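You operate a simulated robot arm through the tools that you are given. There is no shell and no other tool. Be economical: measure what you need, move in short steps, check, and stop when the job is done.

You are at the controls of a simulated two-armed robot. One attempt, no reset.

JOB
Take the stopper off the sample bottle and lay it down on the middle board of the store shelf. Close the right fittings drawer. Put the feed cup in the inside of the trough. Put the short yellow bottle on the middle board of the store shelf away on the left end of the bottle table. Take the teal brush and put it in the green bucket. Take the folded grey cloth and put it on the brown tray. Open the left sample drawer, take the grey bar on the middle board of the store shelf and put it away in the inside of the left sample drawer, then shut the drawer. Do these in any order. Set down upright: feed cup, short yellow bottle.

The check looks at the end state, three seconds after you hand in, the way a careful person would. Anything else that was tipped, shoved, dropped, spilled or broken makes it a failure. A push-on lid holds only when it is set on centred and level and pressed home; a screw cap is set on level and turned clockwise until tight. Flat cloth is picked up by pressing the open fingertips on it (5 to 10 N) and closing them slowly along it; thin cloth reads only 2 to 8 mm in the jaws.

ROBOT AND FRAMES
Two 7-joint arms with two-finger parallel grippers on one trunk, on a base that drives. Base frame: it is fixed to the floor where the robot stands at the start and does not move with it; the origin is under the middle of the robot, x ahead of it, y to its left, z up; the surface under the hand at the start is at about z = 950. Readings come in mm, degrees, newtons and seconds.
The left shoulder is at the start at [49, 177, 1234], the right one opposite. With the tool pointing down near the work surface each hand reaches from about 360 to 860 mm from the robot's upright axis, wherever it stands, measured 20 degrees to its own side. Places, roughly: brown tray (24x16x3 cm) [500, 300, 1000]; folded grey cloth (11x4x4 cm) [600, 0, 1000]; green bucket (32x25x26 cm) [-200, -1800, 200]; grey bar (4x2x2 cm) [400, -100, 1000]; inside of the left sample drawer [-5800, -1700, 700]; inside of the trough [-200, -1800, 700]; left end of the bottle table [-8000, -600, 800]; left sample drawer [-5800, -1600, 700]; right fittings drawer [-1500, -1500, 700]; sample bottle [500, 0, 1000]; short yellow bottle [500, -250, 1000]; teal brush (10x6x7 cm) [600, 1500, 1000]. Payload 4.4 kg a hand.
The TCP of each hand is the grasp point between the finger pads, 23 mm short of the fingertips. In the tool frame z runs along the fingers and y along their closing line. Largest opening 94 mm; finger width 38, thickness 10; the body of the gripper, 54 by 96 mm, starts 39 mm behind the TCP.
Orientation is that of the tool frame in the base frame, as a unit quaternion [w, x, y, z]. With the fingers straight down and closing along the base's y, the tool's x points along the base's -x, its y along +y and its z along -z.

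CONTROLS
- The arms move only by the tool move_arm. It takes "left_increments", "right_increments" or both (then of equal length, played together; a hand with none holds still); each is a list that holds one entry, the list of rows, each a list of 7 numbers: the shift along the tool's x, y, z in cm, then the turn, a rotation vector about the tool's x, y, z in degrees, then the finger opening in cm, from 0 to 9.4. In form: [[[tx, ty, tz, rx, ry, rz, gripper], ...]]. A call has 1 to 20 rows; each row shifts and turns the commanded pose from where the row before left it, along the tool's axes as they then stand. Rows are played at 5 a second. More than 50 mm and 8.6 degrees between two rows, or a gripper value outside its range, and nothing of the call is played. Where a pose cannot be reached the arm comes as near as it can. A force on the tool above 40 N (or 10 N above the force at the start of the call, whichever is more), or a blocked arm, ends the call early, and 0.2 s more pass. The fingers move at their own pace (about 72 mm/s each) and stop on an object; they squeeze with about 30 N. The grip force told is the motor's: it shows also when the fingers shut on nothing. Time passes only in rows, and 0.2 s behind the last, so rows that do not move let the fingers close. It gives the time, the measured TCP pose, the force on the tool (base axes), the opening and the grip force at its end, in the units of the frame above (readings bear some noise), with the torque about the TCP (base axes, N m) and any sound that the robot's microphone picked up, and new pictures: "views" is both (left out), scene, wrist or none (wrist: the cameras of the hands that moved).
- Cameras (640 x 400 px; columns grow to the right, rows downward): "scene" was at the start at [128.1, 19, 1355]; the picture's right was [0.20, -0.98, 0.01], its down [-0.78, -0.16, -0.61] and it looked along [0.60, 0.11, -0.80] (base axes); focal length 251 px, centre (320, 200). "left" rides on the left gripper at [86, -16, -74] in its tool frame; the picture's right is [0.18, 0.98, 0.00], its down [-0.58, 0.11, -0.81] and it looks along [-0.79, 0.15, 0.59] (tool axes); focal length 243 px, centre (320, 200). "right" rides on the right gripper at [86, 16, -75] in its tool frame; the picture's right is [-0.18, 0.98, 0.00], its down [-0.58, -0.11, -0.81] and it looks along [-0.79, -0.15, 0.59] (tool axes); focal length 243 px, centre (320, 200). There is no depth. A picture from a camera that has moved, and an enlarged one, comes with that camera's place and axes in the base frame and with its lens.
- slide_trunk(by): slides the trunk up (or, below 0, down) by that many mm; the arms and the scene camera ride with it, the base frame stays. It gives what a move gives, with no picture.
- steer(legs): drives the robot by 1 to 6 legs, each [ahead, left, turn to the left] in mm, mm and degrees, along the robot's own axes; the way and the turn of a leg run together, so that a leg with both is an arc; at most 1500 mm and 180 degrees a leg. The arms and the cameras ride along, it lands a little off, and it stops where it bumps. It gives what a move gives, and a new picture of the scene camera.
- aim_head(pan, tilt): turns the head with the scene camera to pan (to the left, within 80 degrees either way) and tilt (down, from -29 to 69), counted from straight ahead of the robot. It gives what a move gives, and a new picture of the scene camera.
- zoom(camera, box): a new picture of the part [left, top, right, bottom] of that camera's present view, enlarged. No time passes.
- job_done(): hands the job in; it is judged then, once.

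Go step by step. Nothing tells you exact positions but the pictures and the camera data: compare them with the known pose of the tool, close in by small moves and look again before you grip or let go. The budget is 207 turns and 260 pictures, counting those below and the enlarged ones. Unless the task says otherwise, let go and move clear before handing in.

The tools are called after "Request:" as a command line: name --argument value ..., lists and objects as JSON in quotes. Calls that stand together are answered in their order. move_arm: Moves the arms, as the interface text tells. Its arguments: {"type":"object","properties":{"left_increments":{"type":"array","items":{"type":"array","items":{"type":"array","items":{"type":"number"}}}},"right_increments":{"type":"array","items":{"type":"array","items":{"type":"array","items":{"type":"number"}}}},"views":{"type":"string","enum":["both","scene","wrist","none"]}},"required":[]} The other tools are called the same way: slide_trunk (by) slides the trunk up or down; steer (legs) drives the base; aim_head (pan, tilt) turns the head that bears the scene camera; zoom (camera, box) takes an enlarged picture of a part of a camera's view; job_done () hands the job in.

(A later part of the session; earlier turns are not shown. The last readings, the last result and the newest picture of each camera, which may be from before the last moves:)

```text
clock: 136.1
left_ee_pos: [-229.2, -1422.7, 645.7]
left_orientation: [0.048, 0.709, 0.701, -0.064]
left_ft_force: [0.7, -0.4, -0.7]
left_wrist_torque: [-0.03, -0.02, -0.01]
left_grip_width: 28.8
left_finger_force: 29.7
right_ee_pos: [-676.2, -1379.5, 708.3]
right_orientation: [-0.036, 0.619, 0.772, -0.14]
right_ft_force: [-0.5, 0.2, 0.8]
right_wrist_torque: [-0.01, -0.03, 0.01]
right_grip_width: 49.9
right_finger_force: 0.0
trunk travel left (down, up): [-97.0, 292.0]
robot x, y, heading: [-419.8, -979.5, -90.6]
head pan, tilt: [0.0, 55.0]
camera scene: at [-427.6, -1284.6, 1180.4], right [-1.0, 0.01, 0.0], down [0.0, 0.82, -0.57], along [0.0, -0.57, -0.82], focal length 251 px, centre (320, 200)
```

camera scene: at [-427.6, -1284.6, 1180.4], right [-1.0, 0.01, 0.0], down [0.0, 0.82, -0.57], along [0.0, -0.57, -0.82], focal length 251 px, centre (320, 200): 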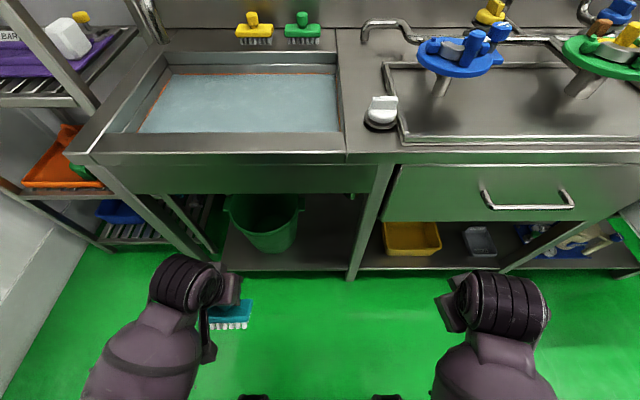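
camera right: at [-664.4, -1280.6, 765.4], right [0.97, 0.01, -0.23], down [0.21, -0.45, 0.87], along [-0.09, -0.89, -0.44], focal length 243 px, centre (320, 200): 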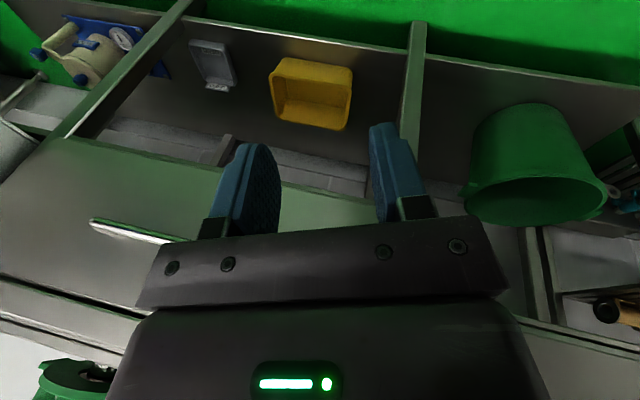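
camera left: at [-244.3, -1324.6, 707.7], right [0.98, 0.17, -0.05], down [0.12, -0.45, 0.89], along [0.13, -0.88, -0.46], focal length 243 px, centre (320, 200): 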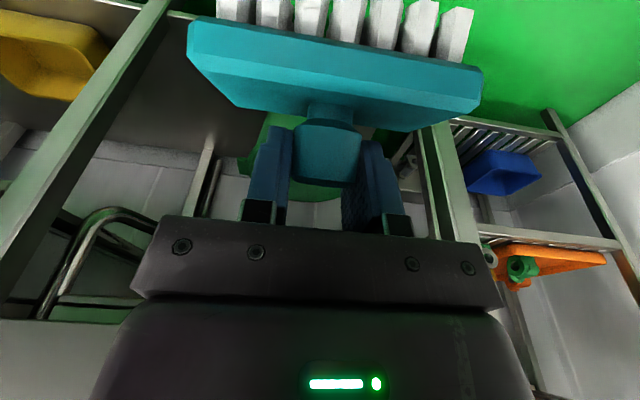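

Free now. Bucket: centre ≈[−232, −1815], rim ≈425, apron bottom ≈710. Tilt the left hand to 45° and lower it.

Request:
move_arm --left_increments '[[[0, 0, 0, 0, -8, 0, 2], [0, 0, 0, 0, -8, 0, 2], [0, 0, 0, 0, -8, 0, 2], [0, 0, 0, 0, -8, 0, 2], [0, 0, 0, 0, -7, 0, 2], [1.2, 0, 3.2, 0, 0, 0, 2], [1.2, 0, 3.2, 0, 0, 0, 2], [2, 0, 2, 0, 0, 0, 2], [2, 0, 2, 0, 0, 0, 2], [2, 0, 2, 0, 0, 0, 2]]]'

```text
clock: 138.4
left_ee_pos: [-225.1, -1465.2, 544.9]
left_orientation: [0.312, 0.635, 0.633, -0.315]
left_ft_force: [-0.8, -0.2, -1.1]
left_wrist_torque: [0.02, 0.0, 0.01]
left_grip_width: 28.8
left_finger_force: 30.4
right_ee_pos: [-680.4, -1373.5, 712.5]
right_orientation: [-0.028, 0.62, 0.771, -0.144]
right_ft_force: [-0.2, 1.4, 0.3]
right_wrist_torque: [-0.02, -0.03, 0.01]
right_grip_width: 50.2
right_finger_force: 0.1
trunk travel left (down, up): [-97.0, 292.0]
robot x, y, heading: [-420.6, -980.3, -90.5]
head pan, tilt: [0.0, 55.0]
stopped in row 10 (left hand): the arm was blocked; the commanded pose is now the measured one
camera scene: at [-434.9, -1270.7, 1185.8], right [-1.0, 0.01, -0.01], down [0.01, 0.81, -0.58], along [0.0, -0.58, -0.81], focal length 251 px, centre (320, 200)
camera left: at [-242.6, -1353.6, 521.0], right [0.98, 0.11, -0.15], down [0.11, 0.29, 0.95], along [0.14, -0.95, 0.27], focal length 243 px, centre (320, 200)
```

scene: 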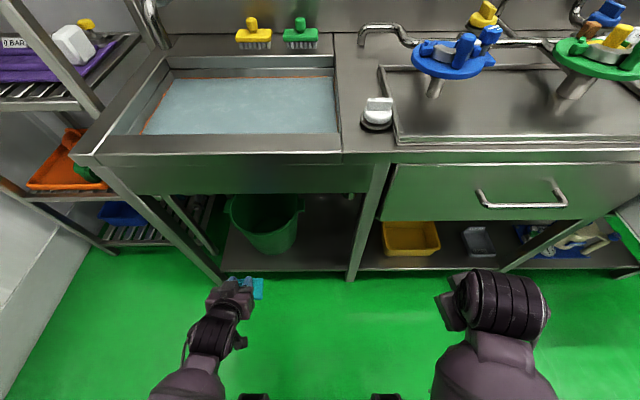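
left: 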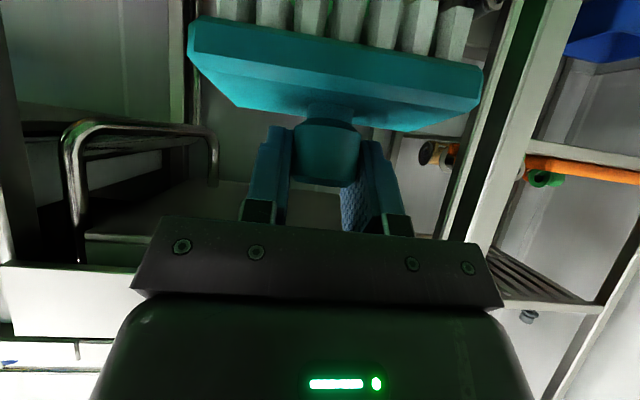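

Extend the left arm forward while still in front of the bench, then drive in.

Request:
move_arm --left_increments '[[[-1.63, 0, 3.8, 0, 0, 0, 2], [-1.63, 0, 3.8, 0, 0, 0, 2], [-0.8, 0, 3.6, 0, 0, 0, 2], [0, 0, 0, 0, 0, 0, 2]]]' --right_increments '[[[-2, 0, 0, 0, 0, 0, 5], [-2, 0, -1, 0, 0, 0, 5], [-2, 0, -1, 0, 0, 0, 5], [0, 0, 0, 0, 0, 0, 5]]]' --views "scene"

```text
clock: 139.1
left_ee_pos: [-208.2, -1469.6, 545.0]
left_orientation: [0.317, 0.617, 0.65, -0.31]
left_ft_force: [0.3, 0.0, -1.5]
left_wrist_torque: [0.02, 0.02, 0.02]
left_grip_width: 29.0
left_finger_force: 30.0
right_ee_pos: [-671.0, -1404.9, 731.9]
right_orientation: [-0.031, 0.619, 0.772, -0.145]
right_ft_force: [0.1, 0.3, 0.0]
right_wrist_torque: [-0.06, -0.04, 0.03]
right_grip_width: 50.0
right_finger_force: 0.1
trunk travel left (down, up): [-97.0, 292.0]
robot x, y, heading: [-424.7, -975.7, -90.3]
head pan, tilt: [0.0, 55.0]
stopped in row 3 (left hand): the arm was blocked; the commanded pose is now the measured one
camera scene: at [-437.6, -1265.0, 1187.0], right [-1.0, 0.01, -0.01], down [0.01, 0.81, -0.59], along [0.0, -0.59, -0.81], focal length 251 px, centre (320, 200)
```

scene: 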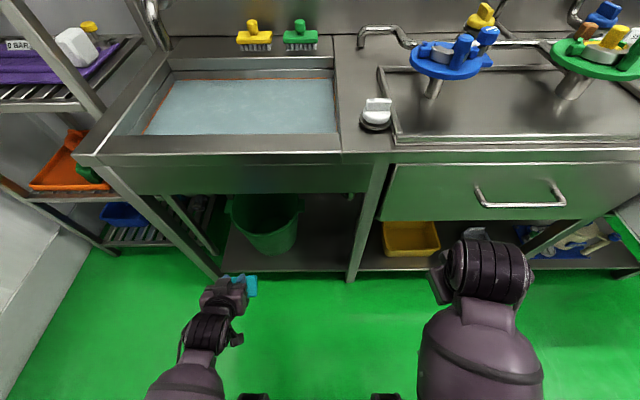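

Left elbow seems jammed against the base; lift first, then forward.

Request:
move_arm --left_increments '[[[-2, 0, -1.6, 0, 0, 0, 2], [-2, 0, -1.6, 0, 0, 0, 2], [-2, 0, -1.6, 0, 0, 0, 2], [-2.4, 0, 3.2, 0, 0, 0, 2], [-2.4, 0, 3.2, 0, 0, 0, 2], [-2.4, 0, 3.2, 0, 0, 0, 2], [-2.4, 0, 3.2, 0, 0, 0, 2], [0, 0, 0, 0, 0, 0, 2]]]' --views "scene"

```text
clock: 140.9
left_ee_pos: [-199.8, -1638.4, 593.9]
left_orientation: [0.304, 0.624, 0.655, -0.299]
left_ft_force: [-0.4, 0.3, -0.7]
left_wrist_torque: [0.02, -0.03, 0.06]
left_grip_width: 28.9
left_finger_force: 29.9
right_ee_pos: [-665.7, -1414.4, 723.8]
right_orientation: [-0.041, 0.618, 0.772, -0.14]
right_ft_force: [0.5, -0.2, 0.4]
right_wrist_torque: [-0.01, -0.01, 0.02]
right_grip_width: 49.8
right_finger_force: 0.1
trunk travel left (down, up): [-97.0, 292.0]
robot x, y, heading: [-421.6, -977.7, -90.2]
head pan, tilt: [0.0, 55.0]
camera scene: at [-427.6, -1284.6, 1180.4], right [-1.0, 0.01, 0.0], down [0.01, 0.82, -0.57], along [0.0, -0.57, -0.82], focal length 251 px, centre (320, 200)
```

scene: 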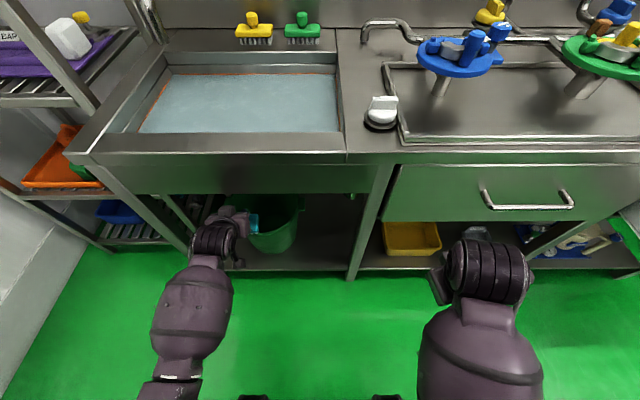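

Continue forward and down toward the bucket mouth.

Request:
move_arm --left_increments '[[[0.41, -0.6, 4.2, 0, 0, 0, 2], [0.41, -0.6, 4.2, 0, 0, 0, 2], [-0.75, -0.6, 3.27, 0, 0, 0, 2], [-0.75, -0.6, 3.27, 0, 0, 0, 2], [0, 0, 0, 0, 0, 0, 2]]]'

```text
clock: 142.1
left_ee_pos: [-218.2, -1758.4, 502.8]
left_orientation: [0.304, 0.624, 0.656, -0.299]
left_ft_force: [-0.6, -0.1, -0.2]
left_wrist_torque: [0.01, 0.04, 0.02]
left_grip_width: 28.9
left_finger_force: 29.4
right_ee_pos: [-666.5, -1415.1, 724.5]
right_orientation: [-0.041, 0.617, 0.773, -0.14]
right_ft_force: [0.0, -0.4, 0.1]
right_wrist_torque: [0.02, 0.0, -0.01]
right_grip_width: 49.6
right_finger_force: 0.1
trunk travel left (down, up): [-97.0, 292.0]
robot x, y, heading: [-424.4, -978.7, -90.3]
head pan, tilt: [0.0, 55.0]
camera scene: at [-427.6, -1284.6, 1180.4], right [-1.0, 0.01, 0.0], down [0.01, 0.82, -0.57], along [0.0, -0.57, -0.82], focal length 251 px, centre (320, 200)
camera left: at [-240.2, -1646.7, 484.0], right [0.97, 0.16, -0.15], down [0.11, 0.26, 0.96], along [0.19, -0.95, 0.23], focal length 243 px, centre (320, 200)
```

scene: 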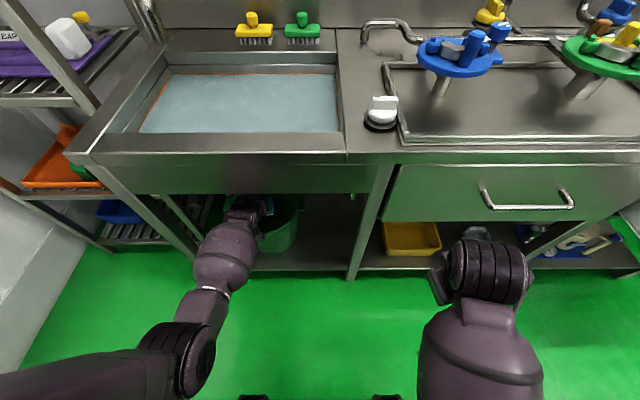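
left: 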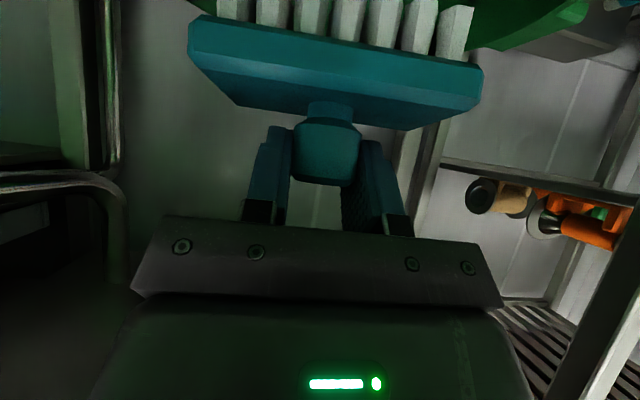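

Go 6 cm further in, and lower into the bucket.

Request:
move_arm --left_increments '[[[-0.75, -0.6, 3.27, 0, 0, 0, 2], [-0.75, -0.6, 3.27, 0, 0, 0, 2], [1.54, 0, 1.27, 0, 0, 0, 2], [1.54, 0, 1.27, 0, 0, 0, 2], [0, 0, 0, 0, 0, 0, 2]]]'

```text
clock: 143.3
left_ee_pos: [-226.9, -1819.1, 462.2]
left_orientation: [0.305, 0.623, 0.655, -0.299]
left_ft_force: [0.2, 0.5, -1.7]
left_wrist_torque: [-0.01, 0.02, 0.0]
left_grip_width: 29.0
left_finger_force: 29.7
left hand out of reach, approached as far as the arm can: row 3, 4
right_ee_pos: [-667.3, -1414.6, 723.5]
right_orientation: [-0.041, 0.618, 0.773, -0.14]
right_ft_force: [0.1, -0.3, -0.8]
right_wrist_torque: [-0.02, -0.04, 0.01]
right_grip_width: 49.8
right_finger_force: 0.1
trunk travel left (down, up): [-97.0, 292.0]
robot x, y, heading: [-422.5, -978.1, -90.4]
head pan, tilt: [0.0, 55.0]
camera scene: at [-427.6, -1284.5, 1180.4], right [-1.0, 0.01, 0.0], down [0.01, 0.82, -0.57], along [0.0, -0.57, -0.82], focal length 251 px, centre (320, 200)
camera left: at [-249.4, -1707.7, 443.3], right [0.97, 0.16, -0.16], down [0.11, 0.26, 0.96], along [0.19, -0.95, 0.23], focal length 243 px, centre (320, 200)
```

scene: 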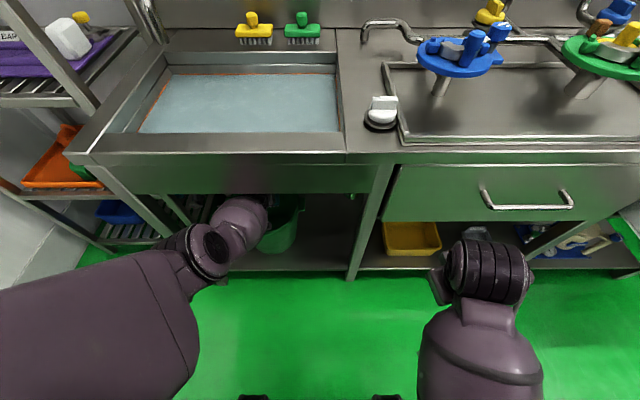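
left: 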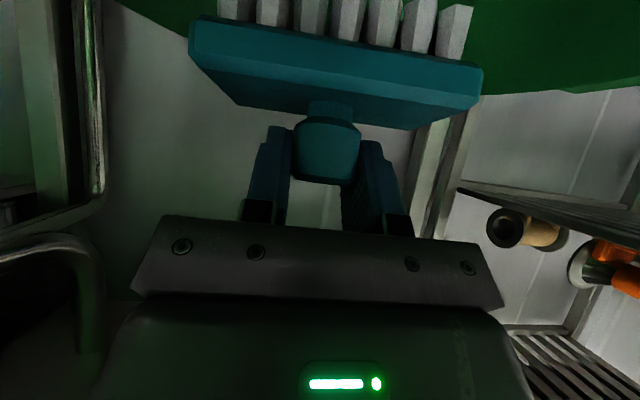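

Over the bucket interior. Lower with the trunk a bit more.

Request:
slide_trunk --by -50

Request:
zoom --camera "left" --box '[0, 0, 640, 400]'

```text
clock: 144.2
left_ee_pos: [-226.0, -1820.1, 415.1]
left_orientation: [0.305, 0.622, 0.656, -0.299]
left_ft_force: [-0.8, 1.6, -1.1]
left_wrist_torque: [-0.03, -0.01, 0.0]
left_grip_width: 29.1
left_finger_force: 29.6
right_ee_pos: [-665.9, -1397.6, 649.1]
right_orientation: [-0.071, 0.615, 0.779, -0.102]
right_ft_force: [-0.2, -0.6, 0.1]
right_wrist_torque: [-0.01, -0.02, -0.04]
right_grip_width: 50.1
right_finger_force: 0.1
trunk travel left (down, up): [-47.0, 342.0]
robot x, y, heading: [-424.6, -980.6, -90.3]
head pan, tilt: [0.0, 55.0]
```

```text
1.00 times, centred on (320, 200) of left (not enlarged: the box is as wide or as high as the picture)
camera zoom: at [-248.6, -1708.1, 395.4], right [0.97, 0.16, -0.16], down [0.11, 0.26, 0.96], along [0.19, -0.95, 0.24], focal length 243 px, centre (320, 200)
```

zoom: 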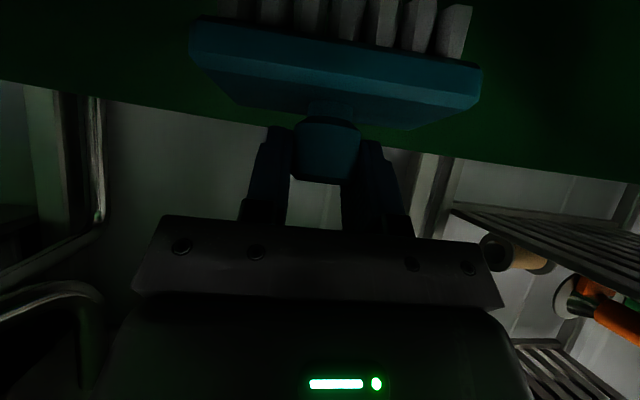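

Brush is inside the bucket. Release, then rise and retract.

Request:
move_arm --left_increments '[[[0, 0, 0, 0, 0, 0, 4], [0, 0, 0, 0, 0, 0, 5], [0, 0, 0, 0, 0, 0, 5], [0, 0, 0, 0, 0, 0, 5]]]' --views "wrist"

Request:
slide_trunk --by 60

```text
clock: 145.2
left_ee_pos: [-225.3, -1818.1, 411.9]
left_orientation: [0.304, 0.623, 0.656, -0.299]
left_ft_force: [0.6, 0.3, -0.3]
left_wrist_torque: [-0.01, -0.01, 0.0]
left_grip_width: 50.3
left_finger_force: 0.1
right_ee_pos: [-666.1, -1397.5, 648.3]
right_orientation: [-0.073, 0.615, 0.778, -0.1]
right_ft_force: [1.0, -0.2, -0.2]
right_wrist_torque: [0.01, 0.01, 0.01]
right_grip_width: 50.2
right_finger_force: 0.1
trunk travel left (down, up): [-47.0, 342.0]
robot x, y, heading: [-424.0, -977.2, -90.6]
head pan, tilt: [0.0, 55.0]
camera left: at [-247.9, -1707.1, 393.4], right [0.97, 0.16, -0.15], down [0.11, 0.26, 0.96], along [0.19, -0.95, 0.23], focal length 243 px, centre (320, 200)
```

left: 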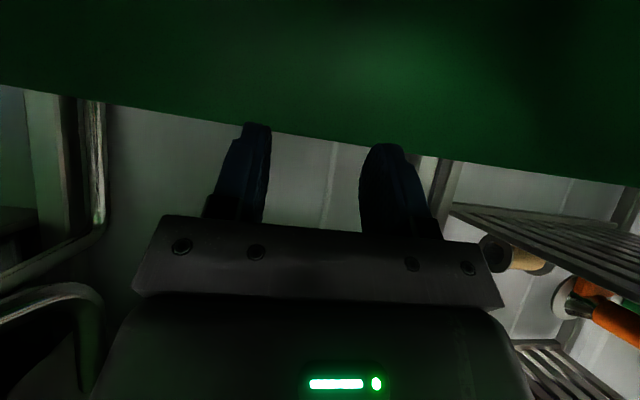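

```text
clock: 146.2
left_ee_pos: [-227.3, -1828.6, 493.3]
left_orientation: [0.312, 0.619, 0.65, -0.309]
left_ft_force: [0.2, -0.7, 0.5]
left_wrist_torque: [0.06, 0.06, -0.02]
left_grip_width: 49.9
left_finger_force: 0.0
right_ee_pos: [-665.3, -1396.5, 709.6]
right_orientation: [-0.073, 0.615, 0.779, -0.1]
right_ft_force: [-0.5, 0.2, -1.0]
right_wrist_torque: [-0.02, -0.01, -0.01]
right_grip_width: 50.0
right_finger_force: 0.0
trunk travel left (down, up): [-107.0, 282.0]
robot x, y, heading: [-426.3, -982.0, -90.5]
head pan, tilt: [0.0, 55.0]
```

Clear of the rim. Back the robot straight out.

Request:
steer --legs '[[-330, 0, 0]]'

Request:
slide_trunk --by 137

Request:
aim_head --pan 5 --tilt 40

```text
clock: 148.4
left_ee_pos: [-228.6, -1495.3, 495.4]
left_orientation: [0.314, 0.62, 0.649, -0.311]
left_ft_force: [-0.6, -0.9, 0.2]
left_wrist_torque: [0.01, 0.0, -0.03]
left_grip_width: 50.1
left_finger_force: 0.1
right_ee_pos: [-665.0, -1058.7, 710.2]
right_orientation: [-0.073, 0.617, 0.777, -0.101]
right_ft_force: [0.4, 0.4, -0.3]
right_wrist_torque: [-0.02, -0.01, 0.04]
right_grip_width: 49.8
right_finger_force: 0.0
trunk travel left (down, up): [-107.0, 282.0]
robot x, y, heading: [-415.2, -641.1, -90.5]
head pan, tilt: [0.0, 55.0]
camera scene: at [-426.2, -937.0, 1193.2], right [-1.0, 0.01, 0.0], down [0.01, 0.82, -0.57], along [-0.01, -0.57, -0.82], focal length 251 px, centre (320, 200)
```

scene: 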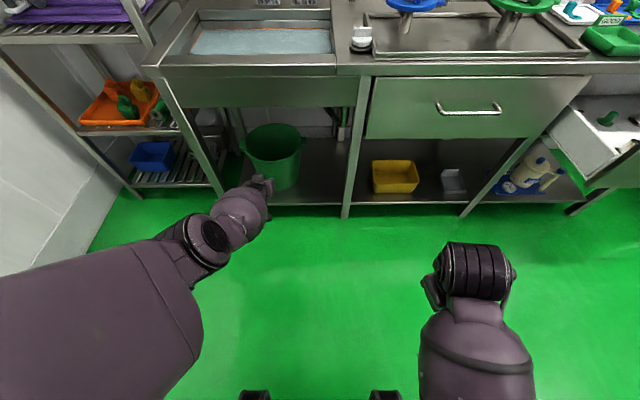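

```text
clock: 150.1
left_ee_pos: [-228.0, -1578.8, 955.3]
left_orientation: [0.431, 0.543, 0.573, -0.437]
left_ft_force: [-0.9, -0.6, -1.0]
left_wrist_torque: [0.02, 0.01, 0.01]
left_grip_width: 50.1
left_finger_force: 0.2
right_ee_pos: [-665.2, -1059.1, 845.0]
right_orientation: [-0.074, 0.618, 0.776, -0.101]
right_ft_force: [-0.1, 0.9, 0.1]
right_wrist_torque: [0.02, 0.01, -0.05]
right_grip_width: 49.9
right_finger_force: 0.1
trunk travel left (down, up): [-244.0, 145.0]
robot x, y, heading: [-422.4, -639.9, -90.7]
head pan, tilt: [0.0, 55.0]
```

```text
clock: 150.8
left_ee_pos: [-227.8, -1578.7, 958.2]
left_orientation: [0.431, 0.543, 0.572, -0.438]
left_ft_force: [0.6, 0.6, 0.0]
left_wrist_torque: [-0.02, -0.02, 0.0]
left_grip_width: 49.8
left_finger_force: 0.0
right_ee_pos: [-665.0, -1058.2, 847.2]
right_orientation: [-0.072, 0.618, 0.777, -0.101]
right_ft_force: [0.2, -0.3, -0.1]
right_wrist_torque: [0.02, -0.04, -0.03]
right_grip_width: 50.2
right_finger_force: 0.2
trunk travel left (down, up): [-244.0, 145.0]
robot x, y, heading: [-422.7, -639.3, -90.8]
head pan, tilt: [5.0, 40.0]
camera scene: at [-417.4, -821.8, 1370.5], right [-1.0, -0.07, 0.0], down [-0.05, 0.64, -0.77], along [0.06, -0.76, -0.64], focal length 251 px, centre (320, 200)
```

scene: 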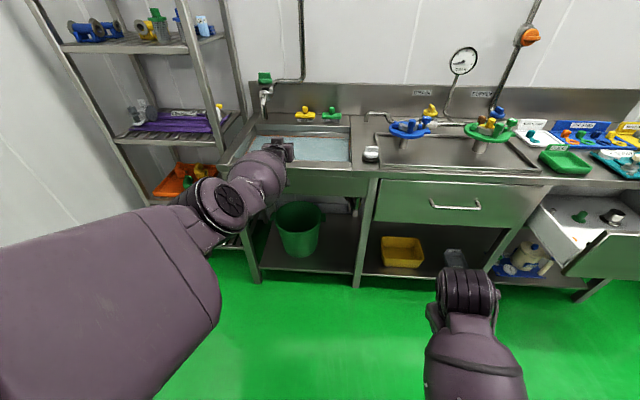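

Bucket stands with the brush in it. Bring the left hand back to a vertical posture, then deal with the open drawer.

Request:
move_arm --left_increments '[[[0, 0, -4.8, 0, 0, 0, 5], [0, 0, -4.8, 0, 0, 0, 5], [0, 0, -4.8, 0, 0, 0, 5], [0, 0, -4.8, 0, 0, 0, 5], [0, 0, -4.8, 0, 0, 0, 5], [0, 0, -4.8, 0, 0, 0, 5], [0, 0, -4.8, 0, 0, 0, 5], [0, 0, 0, 0, 8.3, 0, 5], [0, 0, 0, 0, 8.3, 0, 5], [0, 0, 0, 0, 8.3, 0, 5], [0, 0, 0, 0, 8.3, 0, 5], [0, 0, 0, 0, 8.3, 0, 5], [0, 0, 0, 0, 8.3, 0, 5], [0, 0, 0, 0, 8.3, 0, 5], [0, 0, 0, 0, 8.3, 0, 5], [0, 0, 0, 0, 8.3, 0, 5]]]' --views "none"

Request:
zoom --camera "scene" --box '[420, 100, 640, 300]'

```text
clock: 151.3
left_ee_pos: [-50.4, -1533.0, 937.3]
left_orientation: [0.373, 0.392, 0.73, -0.417]
left_ft_force: [-0.7, -0.4, -0.9]
left_wrist_torque: [0.03, 0.02, 0.02]
left_grip_width: 50.1
left_finger_force: 0.0
right_ee_pos: [-664.7, -1058.9, 847.4]
right_orientation: [-0.073, 0.617, 0.777, -0.101]
right_ft_force: [-0.9, -0.6, -0.5]
right_wrist_torque: [-0.01, -0.03, 0.01]
right_grip_width: 49.9
right_finger_force: 0.2
trunk travel left (down, up): [-244.0, 145.0]
robot x, y, heading: [-419.3, -639.4, -90.9]
head pan, tilt: [5.0, 40.0]
stopped in row 2 (left hand): the arm was blocked; the commanded pose is now the measured one
```

```text
2.00 times, centred on (530, 200) of scene
camera zoom: at [-416.2, -822.1, 1370.7], right [-1.0, -0.07, 0.0], down [-0.05, 0.64, -0.77], along [0.06, -0.76, -0.64], focal length 502 px, centre (-100, 200)
```

zoom: 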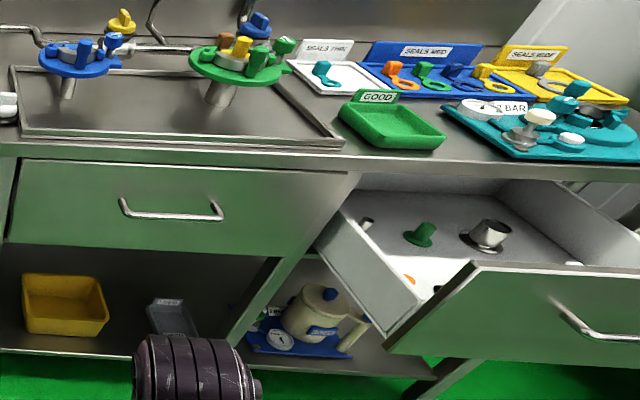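

Request:
move_arm --left_increments '[[[0, 0, -2, 0, 0, 0, 5], [0, 0, -3, 0, 0, 0, 5], [0, 0, -4, 0, 0, 0, 5], [0, 0, -4, 0, 0, 0, 5]]]'

```text
clock: 152.0
left_ee_pos: [101.0, -1448.5, 967.1]
left_orientation: [0.398, 0.27, 0.781, -0.398]
left_ft_force: [-0.3, 0.3, 1.1]
left_wrist_torque: [-0.01, 0.03, 0.04]
left_grip_width: 50.1
left_finger_force: 0.1
right_ee_pos: [-666.5, -1057.7, 846.4]
right_orientation: [-0.074, 0.617, 0.777, -0.101]
right_ft_force: [-0.1, 0.2, 0.6]
right_wrist_torque: [0.0, -0.03, 0.01]
right_grip_width: 50.0
right_finger_force: 0.0
trunk travel left (down, up): [-244.0, 145.0]
robot x, y, heading: [-419.9, -639.0, -91.0]
head pan, tilt: [5.0, 40.0]
stopped in row 3 (left hand): the arm was blocked; the commanded pose is now the measured one
camera scene: at [-417.8, -821.7, 1370.8], right [-1.0, -0.07, 0.0], down [-0.05, 0.64, -0.77], along [0.06, -0.76, -0.64], focal length 251 px, centre (320, 200)
camera left: at [10.7, -1385.9, 929.3], right [0.63, 0.55, -0.55], down [0.06, 0.67, 0.74], along [0.78, -0.5, 0.39], focal length 243 px, centre (320, 200)
```

scene: 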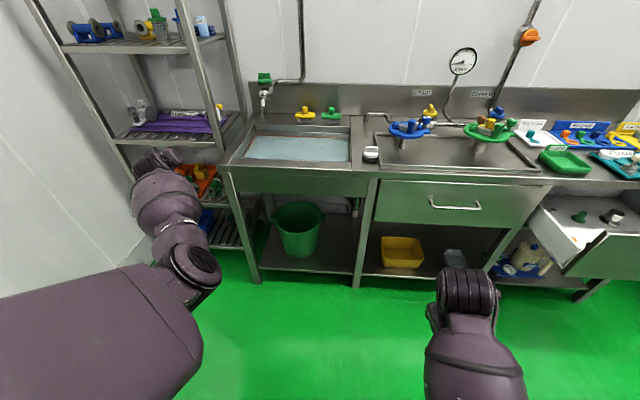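
left: 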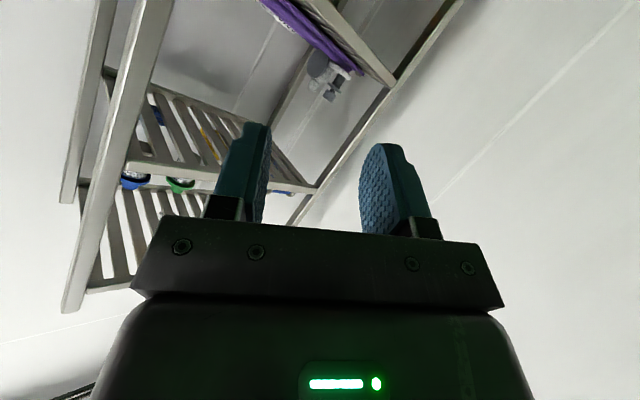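

The left arm is in an awkward configuration. Back the robot off for room, then bring the hand home in pieces.

Request:
steer --legs '[[-250, 0, 0]]'

Request:
move_arm --left_increments '[[[1.0, -0.91, -4.3, 0, 0, 0, 5], [1.0, -0.91, -4.3, 0, 0, 0, 5], [1.0, -0.91, -4.3, 0, 0, 0, 5], [1.0, -0.91, -4.3, 0, 0, 0, 5], [1.0, -0.91, -4.3, 0, 0, 0, 5], [0, 0, 0, 0, 7, 4.5, 5], [0, 0, 0, 0, 7, 4.5, 5], [0, 0, 0, 0, 7, 4.5, 5]]]' --views "scene"

```text
clock: 153.8
left_ee_pos: [110.2, -1199.1, 966.2]
left_orientation: [0.399, 0.267, 0.783, -0.395]
left_ft_force: [0.4, 0.4, -0.3]
left_wrist_torque: [0.0, -0.01, -0.04]
left_grip_width: 50.0
left_finger_force: 0.0
right_ee_pos: [-661.7, -816.1, 848.0]
right_orientation: [-0.072, 0.615, 0.778, -0.102]
right_ft_force: [-0.2, 0.1, 0.0]
right_wrist_torque: [0.01, 0.02, -0.02]
right_grip_width: 49.9
right_finger_force: 0.0
trunk travel left (down, up): [-244.0, 145.0]
robot x, y, heading: [-418.1, -399.4, -90.7]
head pan, tilt: [5.0, 40.0]
camera scene: at [-414.4, -576.4, 1370.8], right [-1.0, -0.08, 0.0], down [-0.05, 0.64, -0.77], along [0.06, -0.76, -0.64], focal length 251 px, centre (320, 200)
```

scene: 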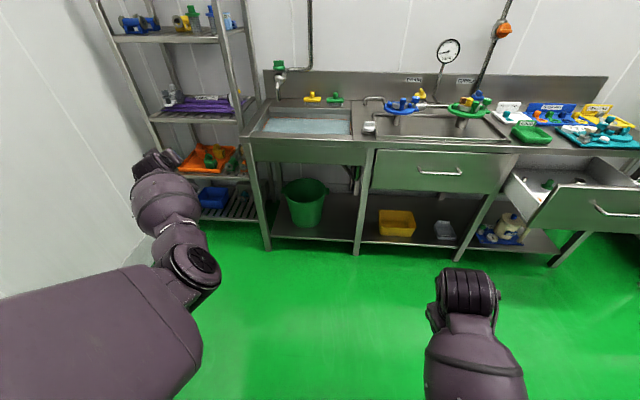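

```text
clock: 154.3
left_ee_pos: [226.9, -1065.5, 996.6]
left_orientation: [0.442, 0.136, 0.812, -0.357]
left_ft_force: [-0.4, 0.0, 0.5]
left_wrist_torque: [-0.02, -0.03, 0.0]
left_grip_width: 49.9
left_finger_force: 0.0
right_ee_pos: [-661.5, -815.8, 846.5]
right_orientation: [-0.072, 0.615, 0.779, -0.102]
right_ft_force: [-0.8, 0.8, -0.8]
right_wrist_torque: [0.02, -0.03, -0.03]
right_grip_width: 50.0
right_finger_force: 0.1
trunk travel left (down, up): [-244.0, 145.0]
robot x, y, heading: [-417.5, -395.8, -90.4]
head pan, tilt: [5.0, 40.0]
stopped in row 2 (left hand): the arm was blocked; the commanded pose is now the measured one
camera scene: at [-414.7, -577.8, 1370.6], right [-1.0, -0.08, 0.0], down [-0.05, 0.64, -0.77], along [0.06, -0.76, -0.64], focal length 251 px, centre (320, 200)
```

scene: 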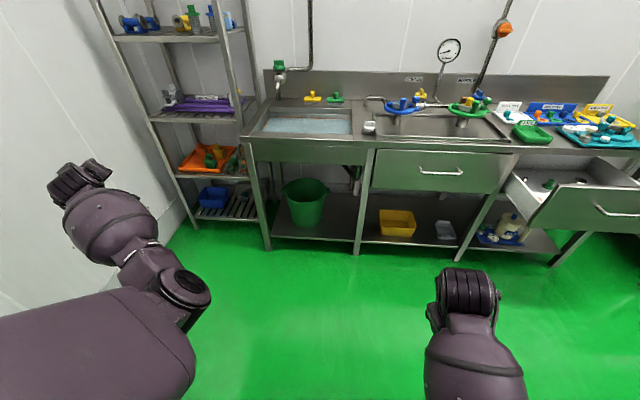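

Try raising the hand and turning it to vertical where it is.

Request:
move_arm --left_increments '[[[-3.2, -1.8, -1.4, 0, 0, 0, 5], [-3.2, -1.8, -1.4, 0, 0, 0, 5], [-3.2, -1.8, -1.4, 0, 0, 0, 5], [0, 0, 0, -4.1, 7.3, 0, 5], [0, 0, 0, -4.1, 7.3, 0, 5], [0, 0, 0, -4.1, 7.3, 0, 5], [0, 0, 0, -4.1, 7.3, 0, 5], [0, 0, 0, -4.1, 7.3, 0, 5], [0, 0, 0, -4.1, 7.3, 0, 5], [0, 0, 0, -4.1, 7.3, 0, 5], [0, 0, 0, -4.1, 7.3, 0, 5]]]' --views "scene"

```text
clock: 156.7
left_ee_pos: [222.8, -1066.2, 1110.5]
left_orientation: [0.01, 0.168, 0.986, -0.009]
left_ft_force: [0.3, -0.6, -0.4]
left_wrist_torque: [-0.03, 0.0, 0.0]
left_grip_width: 50.0
left_finger_force: 0.1
right_ee_pos: [-661.0, -816.5, 846.4]
right_orientation: [-0.072, 0.615, 0.779, -0.101]
right_ft_force: [-0.2, -1.1, 0.2]
right_wrist_torque: [-0.01, -0.01, -0.03]
right_grip_width: 50.4
right_finger_force: 0.0
trunk travel left (down, up): [-244.0, 145.0]
robot x, y, heading: [-419.5, -397.8, -90.3]
head pan, tilt: [5.0, 40.0]
camera scene: at [-414.1, -576.9, 1370.7], right [-1.0, -0.08, 0.0], down [-0.05, 0.64, -0.77], along [0.06, -0.76, -0.64], focal length 251 px, centre (320, 200)
```

scene: 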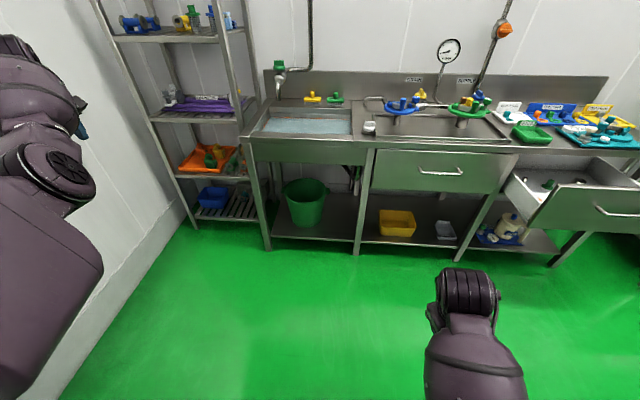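

Vertical now. Move the hand inward towards its usual place.

Request:
move_arm --left_increments '[[[4.5, 0.4, 0, 0, 0, 0, 5], [4.5, 0.4, 0, 0, 0, 0, 5], [4.5, 0.4, 0, 0, 0, 0, 5], [4.5, 0.4, 0, 0, 0, 0, 5], [4.5, 0.4, 0, 0, 0, 0, 5], [4.5, 0.4, 0, 0, 0, 0, 5], [4.5, 0.4, 0, 0, 0, 0, 5], [0, 0, 0, 0, 0, 8, 5], [0, 0, 0, 0, 0, 8, 5], [0, 0, 0, 0, 0, 8, 5], [0, 0, 0, 0, 0, 8, 5], [0, 0, 0, 0, 0, 8, 5], [0, 0, 0, 0, 0, 8, 5], [0, 0, 0, 0, 0, 8, 5], [0, 0, 0, 0, 0, 8, 5], [0, 0, 0, 0, 0, 7, 5]]]' --views "scene"

```text
clock: 158.3
left_ee_pos: [32.4, -917.5, 1147.1]
left_orientation: [0.055, 0.075, 0.995, -0.043]
left_ft_force: [0.0, 0.1, 0.0]
left_wrist_torque: [0.01, -0.04, 0.02]
left_grip_width: 50.1
left_finger_force: 0.1
right_ee_pos: [-660.3, -814.9, 848.2]
right_orientation: [-0.071, 0.615, 0.779, -0.102]
right_ft_force: [0.5, -0.8, -0.2]
right_wrist_torque: [-0.05, -0.02, 0.01]
right_grip_width: 50.1
right_finger_force: 0.0
trunk travel left (down, up): [-244.0, 145.0]
robot x, y, heading: [-417.8, -397.7, -90.5]
head pan, tilt: [5.0, 40.0]
stopped in row 8 (left hand): the arm was blocked; the commanded pose is now the measured one
camera scene: at [-414.3, -576.8, 1370.7], right [-1.0, -0.08, 0.0], down [-0.05, 0.64, -0.77], along [0.06, -0.76, -0.64], focal length 251 px, centre (320, 200)
```

scene: 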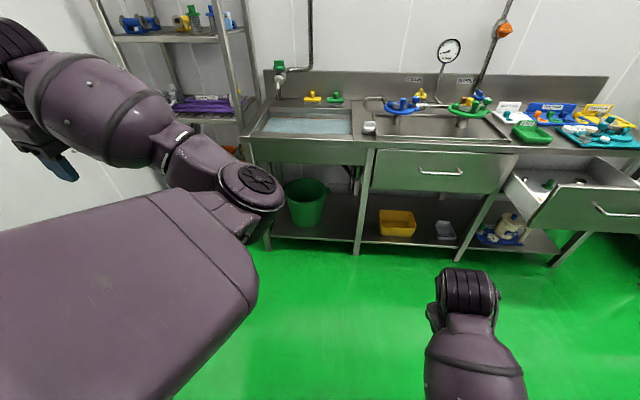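

The elbow has flipped inward. I'll swing the hand down under the elbow to unflip it.

Request:
move_arm --left_increments '[[[0.9, 0.5, 4.2, 0, 0, 0, 5], [0.9, 0.5, 4.2, 0, 0, 0, 5], [0.9, 0.5, 4.2, 0, 0, 0, 5], [0.9, 0.5, 4.2, 0, 0, 0, 5], [1.9, 0.5, 4, 0, 0, 0, 5], [1.9, 0.5, 4, 0, 0, 0, 5], [1.9, 0.5, 4, 0, 0, 0, 5], [2.9, 0.5, 3.5, 0, 0, 0, 5], [2.9, 0.5, 3.5, 0, 0, 0, 5], [2.9, 0.5, 3.5, 0, 0, 0, 5]]]' --views "scene"

```text
clock: 159.0
left_ee_pos: [96.2, -890.1, 1097.6]
left_orientation: [0.092, -0.003, 0.993, -0.078]
left_ft_force: [-0.4, 0.1, -0.2]
left_wrist_torque: [-0.01, -0.04, -0.02]
left_grip_width: 50.1
left_finger_force: 0.0
right_ee_pos: [-660.2, -815.3, 846.8]
right_orientation: [-0.072, 0.615, 0.779, -0.102]
right_ft_force: [-0.6, 0.3, -0.1]
right_wrist_torque: [-0.01, -0.03, -0.02]
right_grip_width: 50.1
right_finger_force: 0.0
trunk travel left (down, up): [-244.0, 145.0]
robot x, y, heading: [-419.4, -396.7, -90.6]
head pan, tilt: [5.0, 40.0]
stopped in row 3 (left hand): the arm was blocked; the commanded pose is now the measured one
camera scene: at [-414.2, -577.1, 1370.7], right [-1.0, -0.08, 0.0], down [-0.05, 0.64, -0.77], along [0.06, -0.76, -0.64], focal length 251 px, centre (320, 200)
```

scene: 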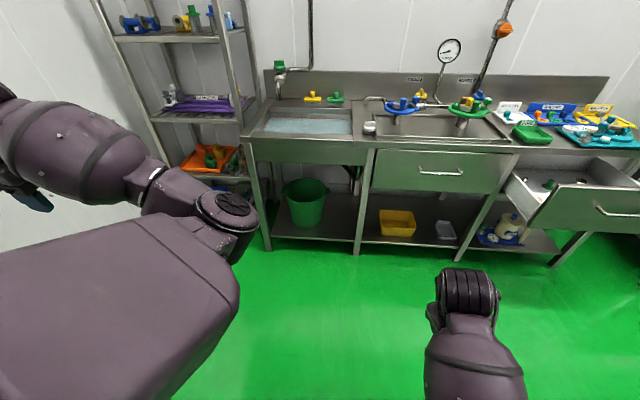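

Blocked going down. Try over the top instead.

Request:
move_arm --left_increments '[[[0, 0, -4.5, 0, 0, 0, 5], [0, 0, -4.5, 0, 0, 0, 5], [1, 0, -4.5, 0, 0, 0, 5], [2, 0, -4, 0, 0, 0, 5], [3, 0, -3.5, 0, 0, 0, 5], [4, 0, -2, 0, 0, 0, 5], [4.5, 0, 0, 0, 0, 0, 5], [4.5, 0, 0, 0, 0, 0, 5], [4.5, 0, 0, 0, 0, 0, 5]]]' --views "scene"

```text
clock: 160.6
left_ee_pos: [1.9, -825.4, 1312.2]
left_orientation: [0.093, -0.116, 0.984, -0.094]
left_ft_force: [-0.6, -0.5, -0.4]
left_wrist_torque: [-0.01, 0.03, 0.03]
left_grip_width: 50.1
left_finger_force: 0.0
right_ee_pos: [-659.6, -816.7, 846.6]
right_orientation: [-0.073, 0.615, 0.779, -0.102]
right_ft_force: [-0.7, -0.1, -0.3]
right_wrist_torque: [-0.01, -0.02, -0.01]
right_grip_width: 50.0
right_finger_force: 0.0
trunk travel left (down, up): [-244.0, 145.0]
robot x, y, heading: [-414.9, -395.1, -90.0]
head pan, tilt: [5.0, 40.0]
stopped in row 7 (left hand): the arm was blocked; the commanded pose is now the measured one
camera scene: at [-413.3, -577.3, 1370.5], right [-1.0, -0.08, 0.0], down [-0.05, 0.64, -0.77], along [0.06, -0.76, -0.64], focal length 251 px, centre (320, 200)
```

scene: 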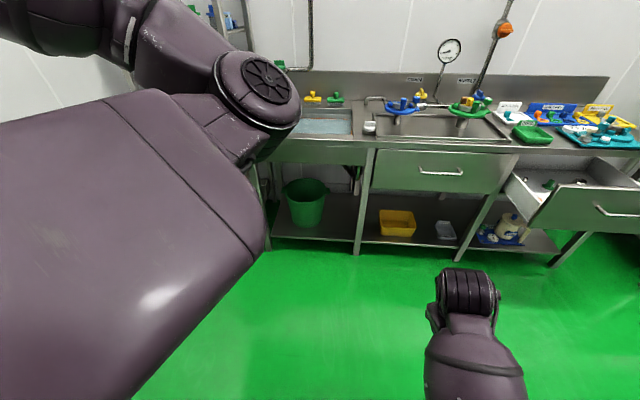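

The elbow roll is at a limit downward; going over the top needs the tool aligned with the forearm. Pitch the tool up about the wrist first.

Request:
move_arm --left_increments '[[[-2.57, 0, 0, 0, -8.4, 0, 5], [-2.57, 0, 0, 0, -8.4, 0, 5], [-2.57, 0, 0, 0, -8.4, 0, 5], [-2.57, 0, 0, 0, -8.4, 0, 5], [-2.57, 0, 0, 0, -8.4, 0, 5], [-2.57, 0, 0, 0, -8.4, 0, 5], [-2.57, 0, 0, 0, -8.4, 0, 5], [-2.57, 0, 0, 0, -8.4, 0, 5], [-2.57, 0, 0, 0, -8.4, 0, 5], [-2.57, 0, 0, 0, -8.4, 0, 5]]]' --views "scene"

```text
clock: 162.8
left_ee_pos: [146.3, -759.7, 1482.2]
left_orientation: [0.729, -0.146, 0.669, 0.005]
left_ft_force: [1.4, 0.4, -0.1]
left_wrist_torque: [0.0, 0.02, -0.02]
left_grip_width: 49.8
left_finger_force: 0.1
right_ee_pos: [-660.3, -817.3, 846.8]
right_orientation: [-0.072, 0.615, 0.779, -0.101]
right_ft_force: [0.0, -0.3, -0.3]
right_wrist_torque: [0.01, -0.01, 0.0]
right_grip_width: 50.3
right_finger_force: 0.0
trunk travel left (down, up): [-244.0, 145.0]
robot x, y, heading: [-415.3, -398.7, -90.5]
head pan, tilt: [5.0, 40.0]
camera scene: at [-413.6, -577.1, 1370.6], right [-1.0, -0.08, 0.0], down [-0.05, 0.64, -0.77], along [0.06, -0.76, -0.64], focal length 251 px, centre (320, 200)
```

scene: 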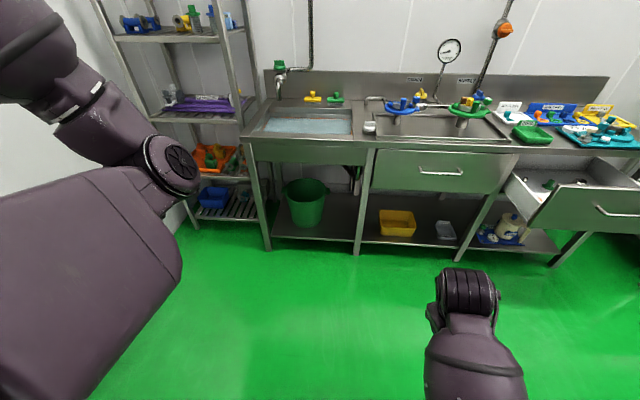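

Good. Now swing the forearm up over the elbow.

Request:
move_arm --left_increments '[[[-2.4, -0.8, -3.34, 0, -8, 0, 5], [-2.88, -0.8, -2.97, 0, -8, 0, 5], [-3.26, -0.8, -2.54, 0, -8, 0, 5], [-3.58, -0.8, -2.06, 0, -8, 0, 5], [-3.84, -0.8, -1.54, 0, -8, 0, 5], [-4.0, -0.8, -1.0, 0, -8, 0, 5], [-4.1, -0.8, -0.42, 0, -8, 0, 5], [-4.1, -0.8, 0.16, 0, -8, 0, 5], [-4.0, -0.8, 0.73, 0, -8, 0, 5], [-3.9, -0.8, 1.29, 0, -8, 0, 5]]]' --views "scene"

```text
clock: 165.0
left_ee_pos: [-186.5, -862.4, 1716.5]
left_orientation: [0.988, -0.108, 0.044, 0.097]
left_ft_force: [-1.3, 0.8, -0.3]
left_wrist_torque: [-0.02, 0.04, -0.01]
left_grip_width: 49.8
left_finger_force: 0.1
right_ee_pos: [-659.8, -815.2, 846.2]
right_orientation: [-0.072, 0.615, 0.779, -0.101]
right_ft_force: [0.7, -0.7, -0.9]
right_wrist_torque: [-0.01, -0.01, 0.0]
right_grip_width: 50.1
right_finger_force: 0.0
trunk travel left (down, up): [-244.0, 145.0]
robot x, y, heading: [-415.8, -396.9, -90.6]
head pan, tilt: [5.0, 40.0]
camera scene: at [-414.2, -576.7, 1370.7], right [-1.0, -0.08, 0.0], down [-0.05, 0.64, -0.77], along [0.06, -0.76, -0.64], focal length 251 px, centre (320, 200)
```

scene: 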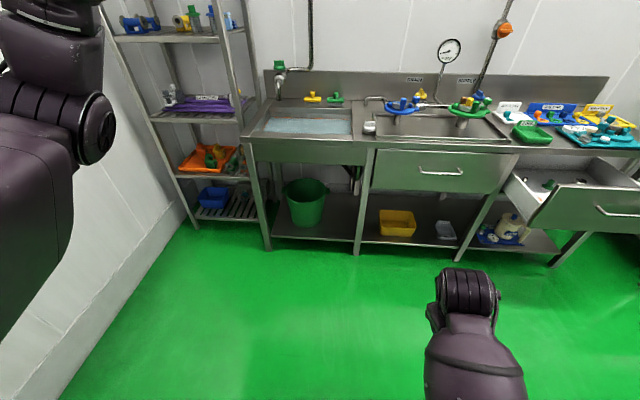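

Elbow is swinging out. Continue: bring the hand forward and down.

Request:
move_arm --left_increments '[[[0.6, -1.98, -2.87, 5.8, 5.8, 0, 5], [0.87, -2.25, -2.59, 5.8, 5.8, 0, 5], [1.11, -2.49, -2.26, 5.8, 5.8, 0, 5], [1.34, -2.72, -1.83, 5.8, 5.8, 0, 5], [1.5, -2.88, -1.42, 5.8, 5.8, 0, 5], [1.62, -2.99, -0.97, 5.8, 5.8, 0, 5], [1.69, -3.07, -0.51, 5.8, 5.8, 0, 5], [1.72, -3.1, 0, 5.8, 5.8, 0, 5], [1.69, -3.07, 0.5, 5.8, 5.8, 0, 5], [1.62, -3.0, 0.96, 5.8, 5.8, 0, 5], [1.5, -2.88, 1.4, 5.8, 5.8, 0, 5]]]' --views "scene"

```text
clock: 167.4
left_ee_pos: [-97.3, -1128.5, 1441.0]
left_orientation: [0.728, 0.37, 0.577, -0.009]
left_ft_force: [1.2, -0.1, -0.3]
left_wrist_torque: [0.01, -0.01, -0.02]
left_grip_width: 50.0
left_finger_force: 0.0
right_ee_pos: [-659.7, -816.7, 846.5]
right_orientation: [-0.072, 0.615, 0.779, -0.102]
right_ft_force: [0.9, 0.1, -0.3]
right_wrist_torque: [0.0, 0.02, 0.02]
right_grip_width: 49.9
right_finger_force: 0.1
trunk travel left (down, up): [-244.0, 145.0]
robot x, y, heading: [-416.2, -398.3, -89.9]
head pan, tilt: [5.0, 40.0]
camera scene: at [-413.8, -577.5, 1370.5], right [-1.0, -0.08, 0.0], down [-0.05, 0.64, -0.77], along [0.06, -0.76, -0.64], focal length 251 px, centre (320, 200)
```

scene: 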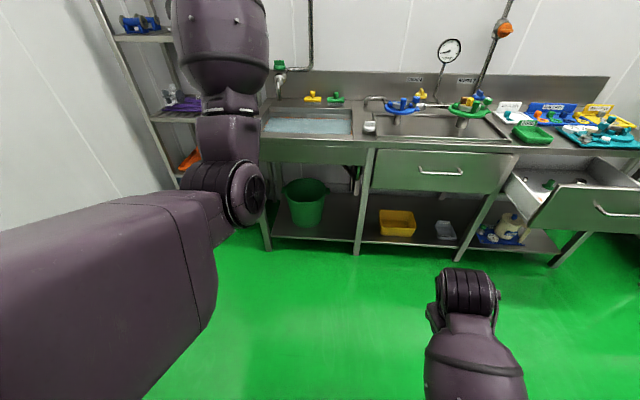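

Continue to the final vertical posture.

Request:
move_arm --left_increments '[[[3.34, -0.57, -2.03, 5.47, 5.6, 1.58, 5], [3.5, -0.84, -1.63, 5.47, 5.6, 1.58, 5], [3.61, -1.08, -1.19, 5.47, 5.6, 1.58, 5], [3.67, -1.26, -0.72, 5.47, 5.6, 1.58, 5], [3.68, -1.42, -0.23, 5.47, 5.6, 1.58, 5], [3.63, -1.51, 0.27, 5.47, 5.6, 1.58, 5], [3.54, -1.56, 0.77, 5.47, 5.6, 1.58, 5], [3.4, -1.56, 1.26, 5.47, 5.6, 1.58, 5], [3.21, -1.51, 1.73, 5.47, 5.6, 1.58, 5], [2.98, -1.41, 2.17, 5.47, 5.6, 1.58, 5], [2.71, -1.26, 2.58, 5.47, 5.6, 1.58, 5], [2.4, -1.07, 2.94, 5.47, 5.6, 1.58, 5]]]' --views "scene"

```text
clock: 168.5
left_ee_pos: [-64.3, -1026.4, 1358.3]
left_orientation: [0.56, 0.462, 0.687, 0.03]
left_ft_force: [-0.4, 0.0, -0.2]
left_wrist_torque: [0.03, 0.01, -0.01]
left_grip_width: 50.0
left_finger_force: 0.1
right_ee_pos: [-660.2, -816.0, 846.8]
right_orientation: [-0.073, 0.615, 0.778, -0.101]
right_ft_force: [0.5, 0.0, -0.8]
right_wrist_torque: [-0.02, -0.03, -0.02]
right_grip_width: 50.2
right_finger_force: 0.1
trunk travel left (down, up): [-244.0, 145.0]
robot x, y, heading: [-417.7, -396.7, -90.4]
head pan, tilt: [5.0, 40.0]
stopped in row 5 (left hand): the arm was blocked; the commanded pose is now the measured one
camera scene: at [-413.6, -577.1, 1370.7], right [-1.0, -0.08, 0.0], down [-0.05, 0.64, -0.77], along [0.06, -0.76, -0.64], focal length 251 px, centre (320, 200)
```

scene: 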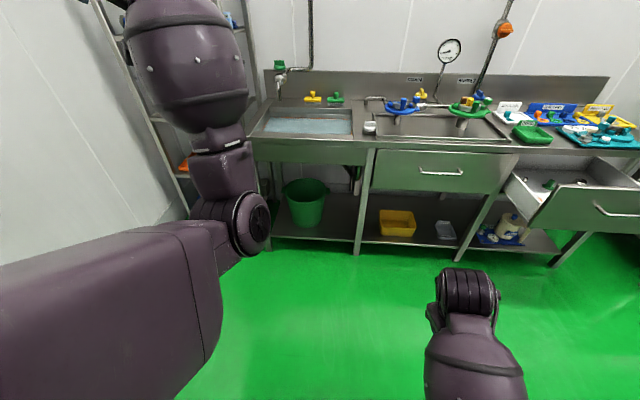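

Blocked again; move up and to the right with the tool turning forward so the elbow is forced outward.

Request:
move_arm --left_increments '[[[-2.05, -0.85, -3.9, 0, 0, 0, 5], [-2.05, -0.85, -3.9, 0, 0, 0, 5], [-2.05, -0.85, -3.9, 0, 0, 0, 5], [-2.05, -0.85, -3.9, 0, 0, 0, 5], [0, 0, 0, 5.9, -4.5, 3.0, 5], [0, 0, 0, 5.9, -4.5, 3.0, 5], [0, 0, 0, 5.9, -4.5, 3.0, 5], [0, 0, 0, 5.9, -4.5, 3.0, 5], [0, 0, 0, 5.9, -4.5, 3.0, 5], [0, 0, 0, 5.9, -4.5, 3.0, 5], [0, 0, 0, 5.9, -4.5, 3.0, 5]]]' --views "scene"

```text
clock: 170.9
left_ee_pos: [-210.4, -1024.2, 1459.1]
left_orientation: [0.515, 0.729, 0.387, -0.232]
left_ft_force: [-0.5, -0.7, -0.3]
left_wrist_torque: [-0.01, 0.01, 0.0]
left_grip_width: 49.6
left_finger_force: 0.0
right_ee_pos: [-659.7, -815.7, 846.7]
right_orientation: [-0.072, 0.615, 0.779, -0.101]
right_ft_force: [0.0, 0.0, 0.3]
right_wrist_torque: [-0.03, -0.01, 0.02]
right_grip_width: 50.0
right_finger_force: 0.0
trunk travel left (down, up): [-244.0, 145.0]
robot x, y, heading: [-415.8, -393.2, -90.2]
head pan, tilt: [5.0, 40.0]
camera scene: at [-413.6, -577.3, 1370.6], right [-1.0, -0.08, 0.0], down [-0.05, 0.64, -0.77], along [0.06, -0.76, -0.64], focal length 251 px, centre (320, 200)
```

scene: 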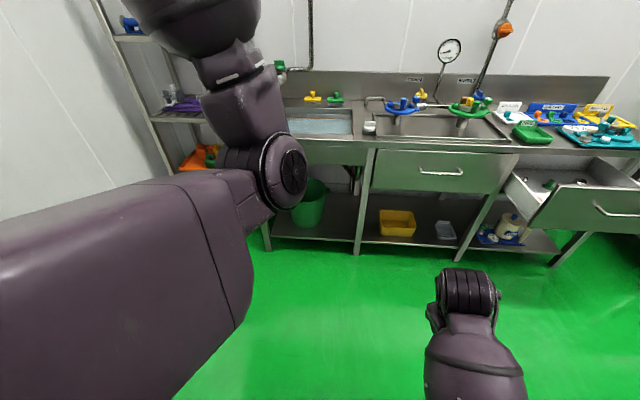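

Request:
move_arm --left_increments '[[[-3.1, -2.87, -0.55, 0, 0, 0, 5], [-3.1, -2.87, -0.55, 0, 0, 0, 5], [-3.1, -2.87, -0.55, 0, 0, 0, 5], [-3.1, -2.87, -0.55, 0, 0, 0, 5], [-3.1, -2.87, -0.55, 0, 0, 0, 5], [-3.1, -2.87, -0.55, 0, 0, 0, 5]]]' --views "scene"

```text
clock: 172.3
left_ee_pos: [-461.8, -1024.4, 1513.3]
left_orientation: [0.509, 0.73, 0.389, -0.236]
left_ft_force: [-1.0, 0.0, -0.2]
left_wrist_torque: [0.02, 0.01, -0.01]
left_grip_width: 49.8
left_finger_force: 0.1
right_ee_pos: [-659.7, -815.5, 846.7]
right_orientation: [-0.073, 0.615, 0.779, -0.102]
right_ft_force: [-0.7, 0.6, -0.3]
right_wrist_torque: [0.01, -0.03, 0.0]
right_grip_width: 49.9
right_finger_force: 0.2
trunk travel left (down, up): [-244.0, 145.0]
robot x, y, heading: [-414.4, -393.4, -90.1]
head pan, tilt: [5.0, 40.0]
camera scene: at [-414.6, -576.9, 1370.7], right [-1.0, -0.08, 0.0], down [-0.05, 0.64, -0.77], along [0.06, -0.76, -0.64], focal length 251 px, centre (320, 200)
```

scene: 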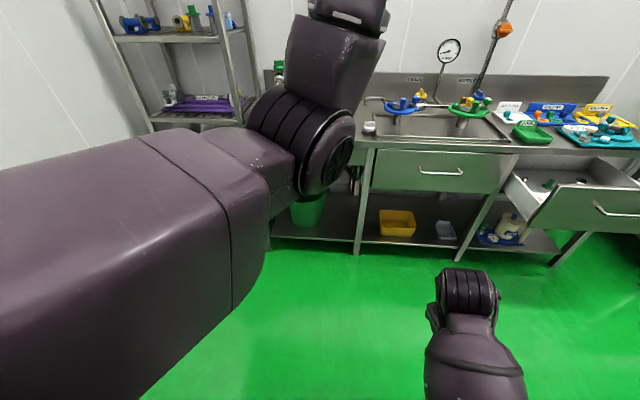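

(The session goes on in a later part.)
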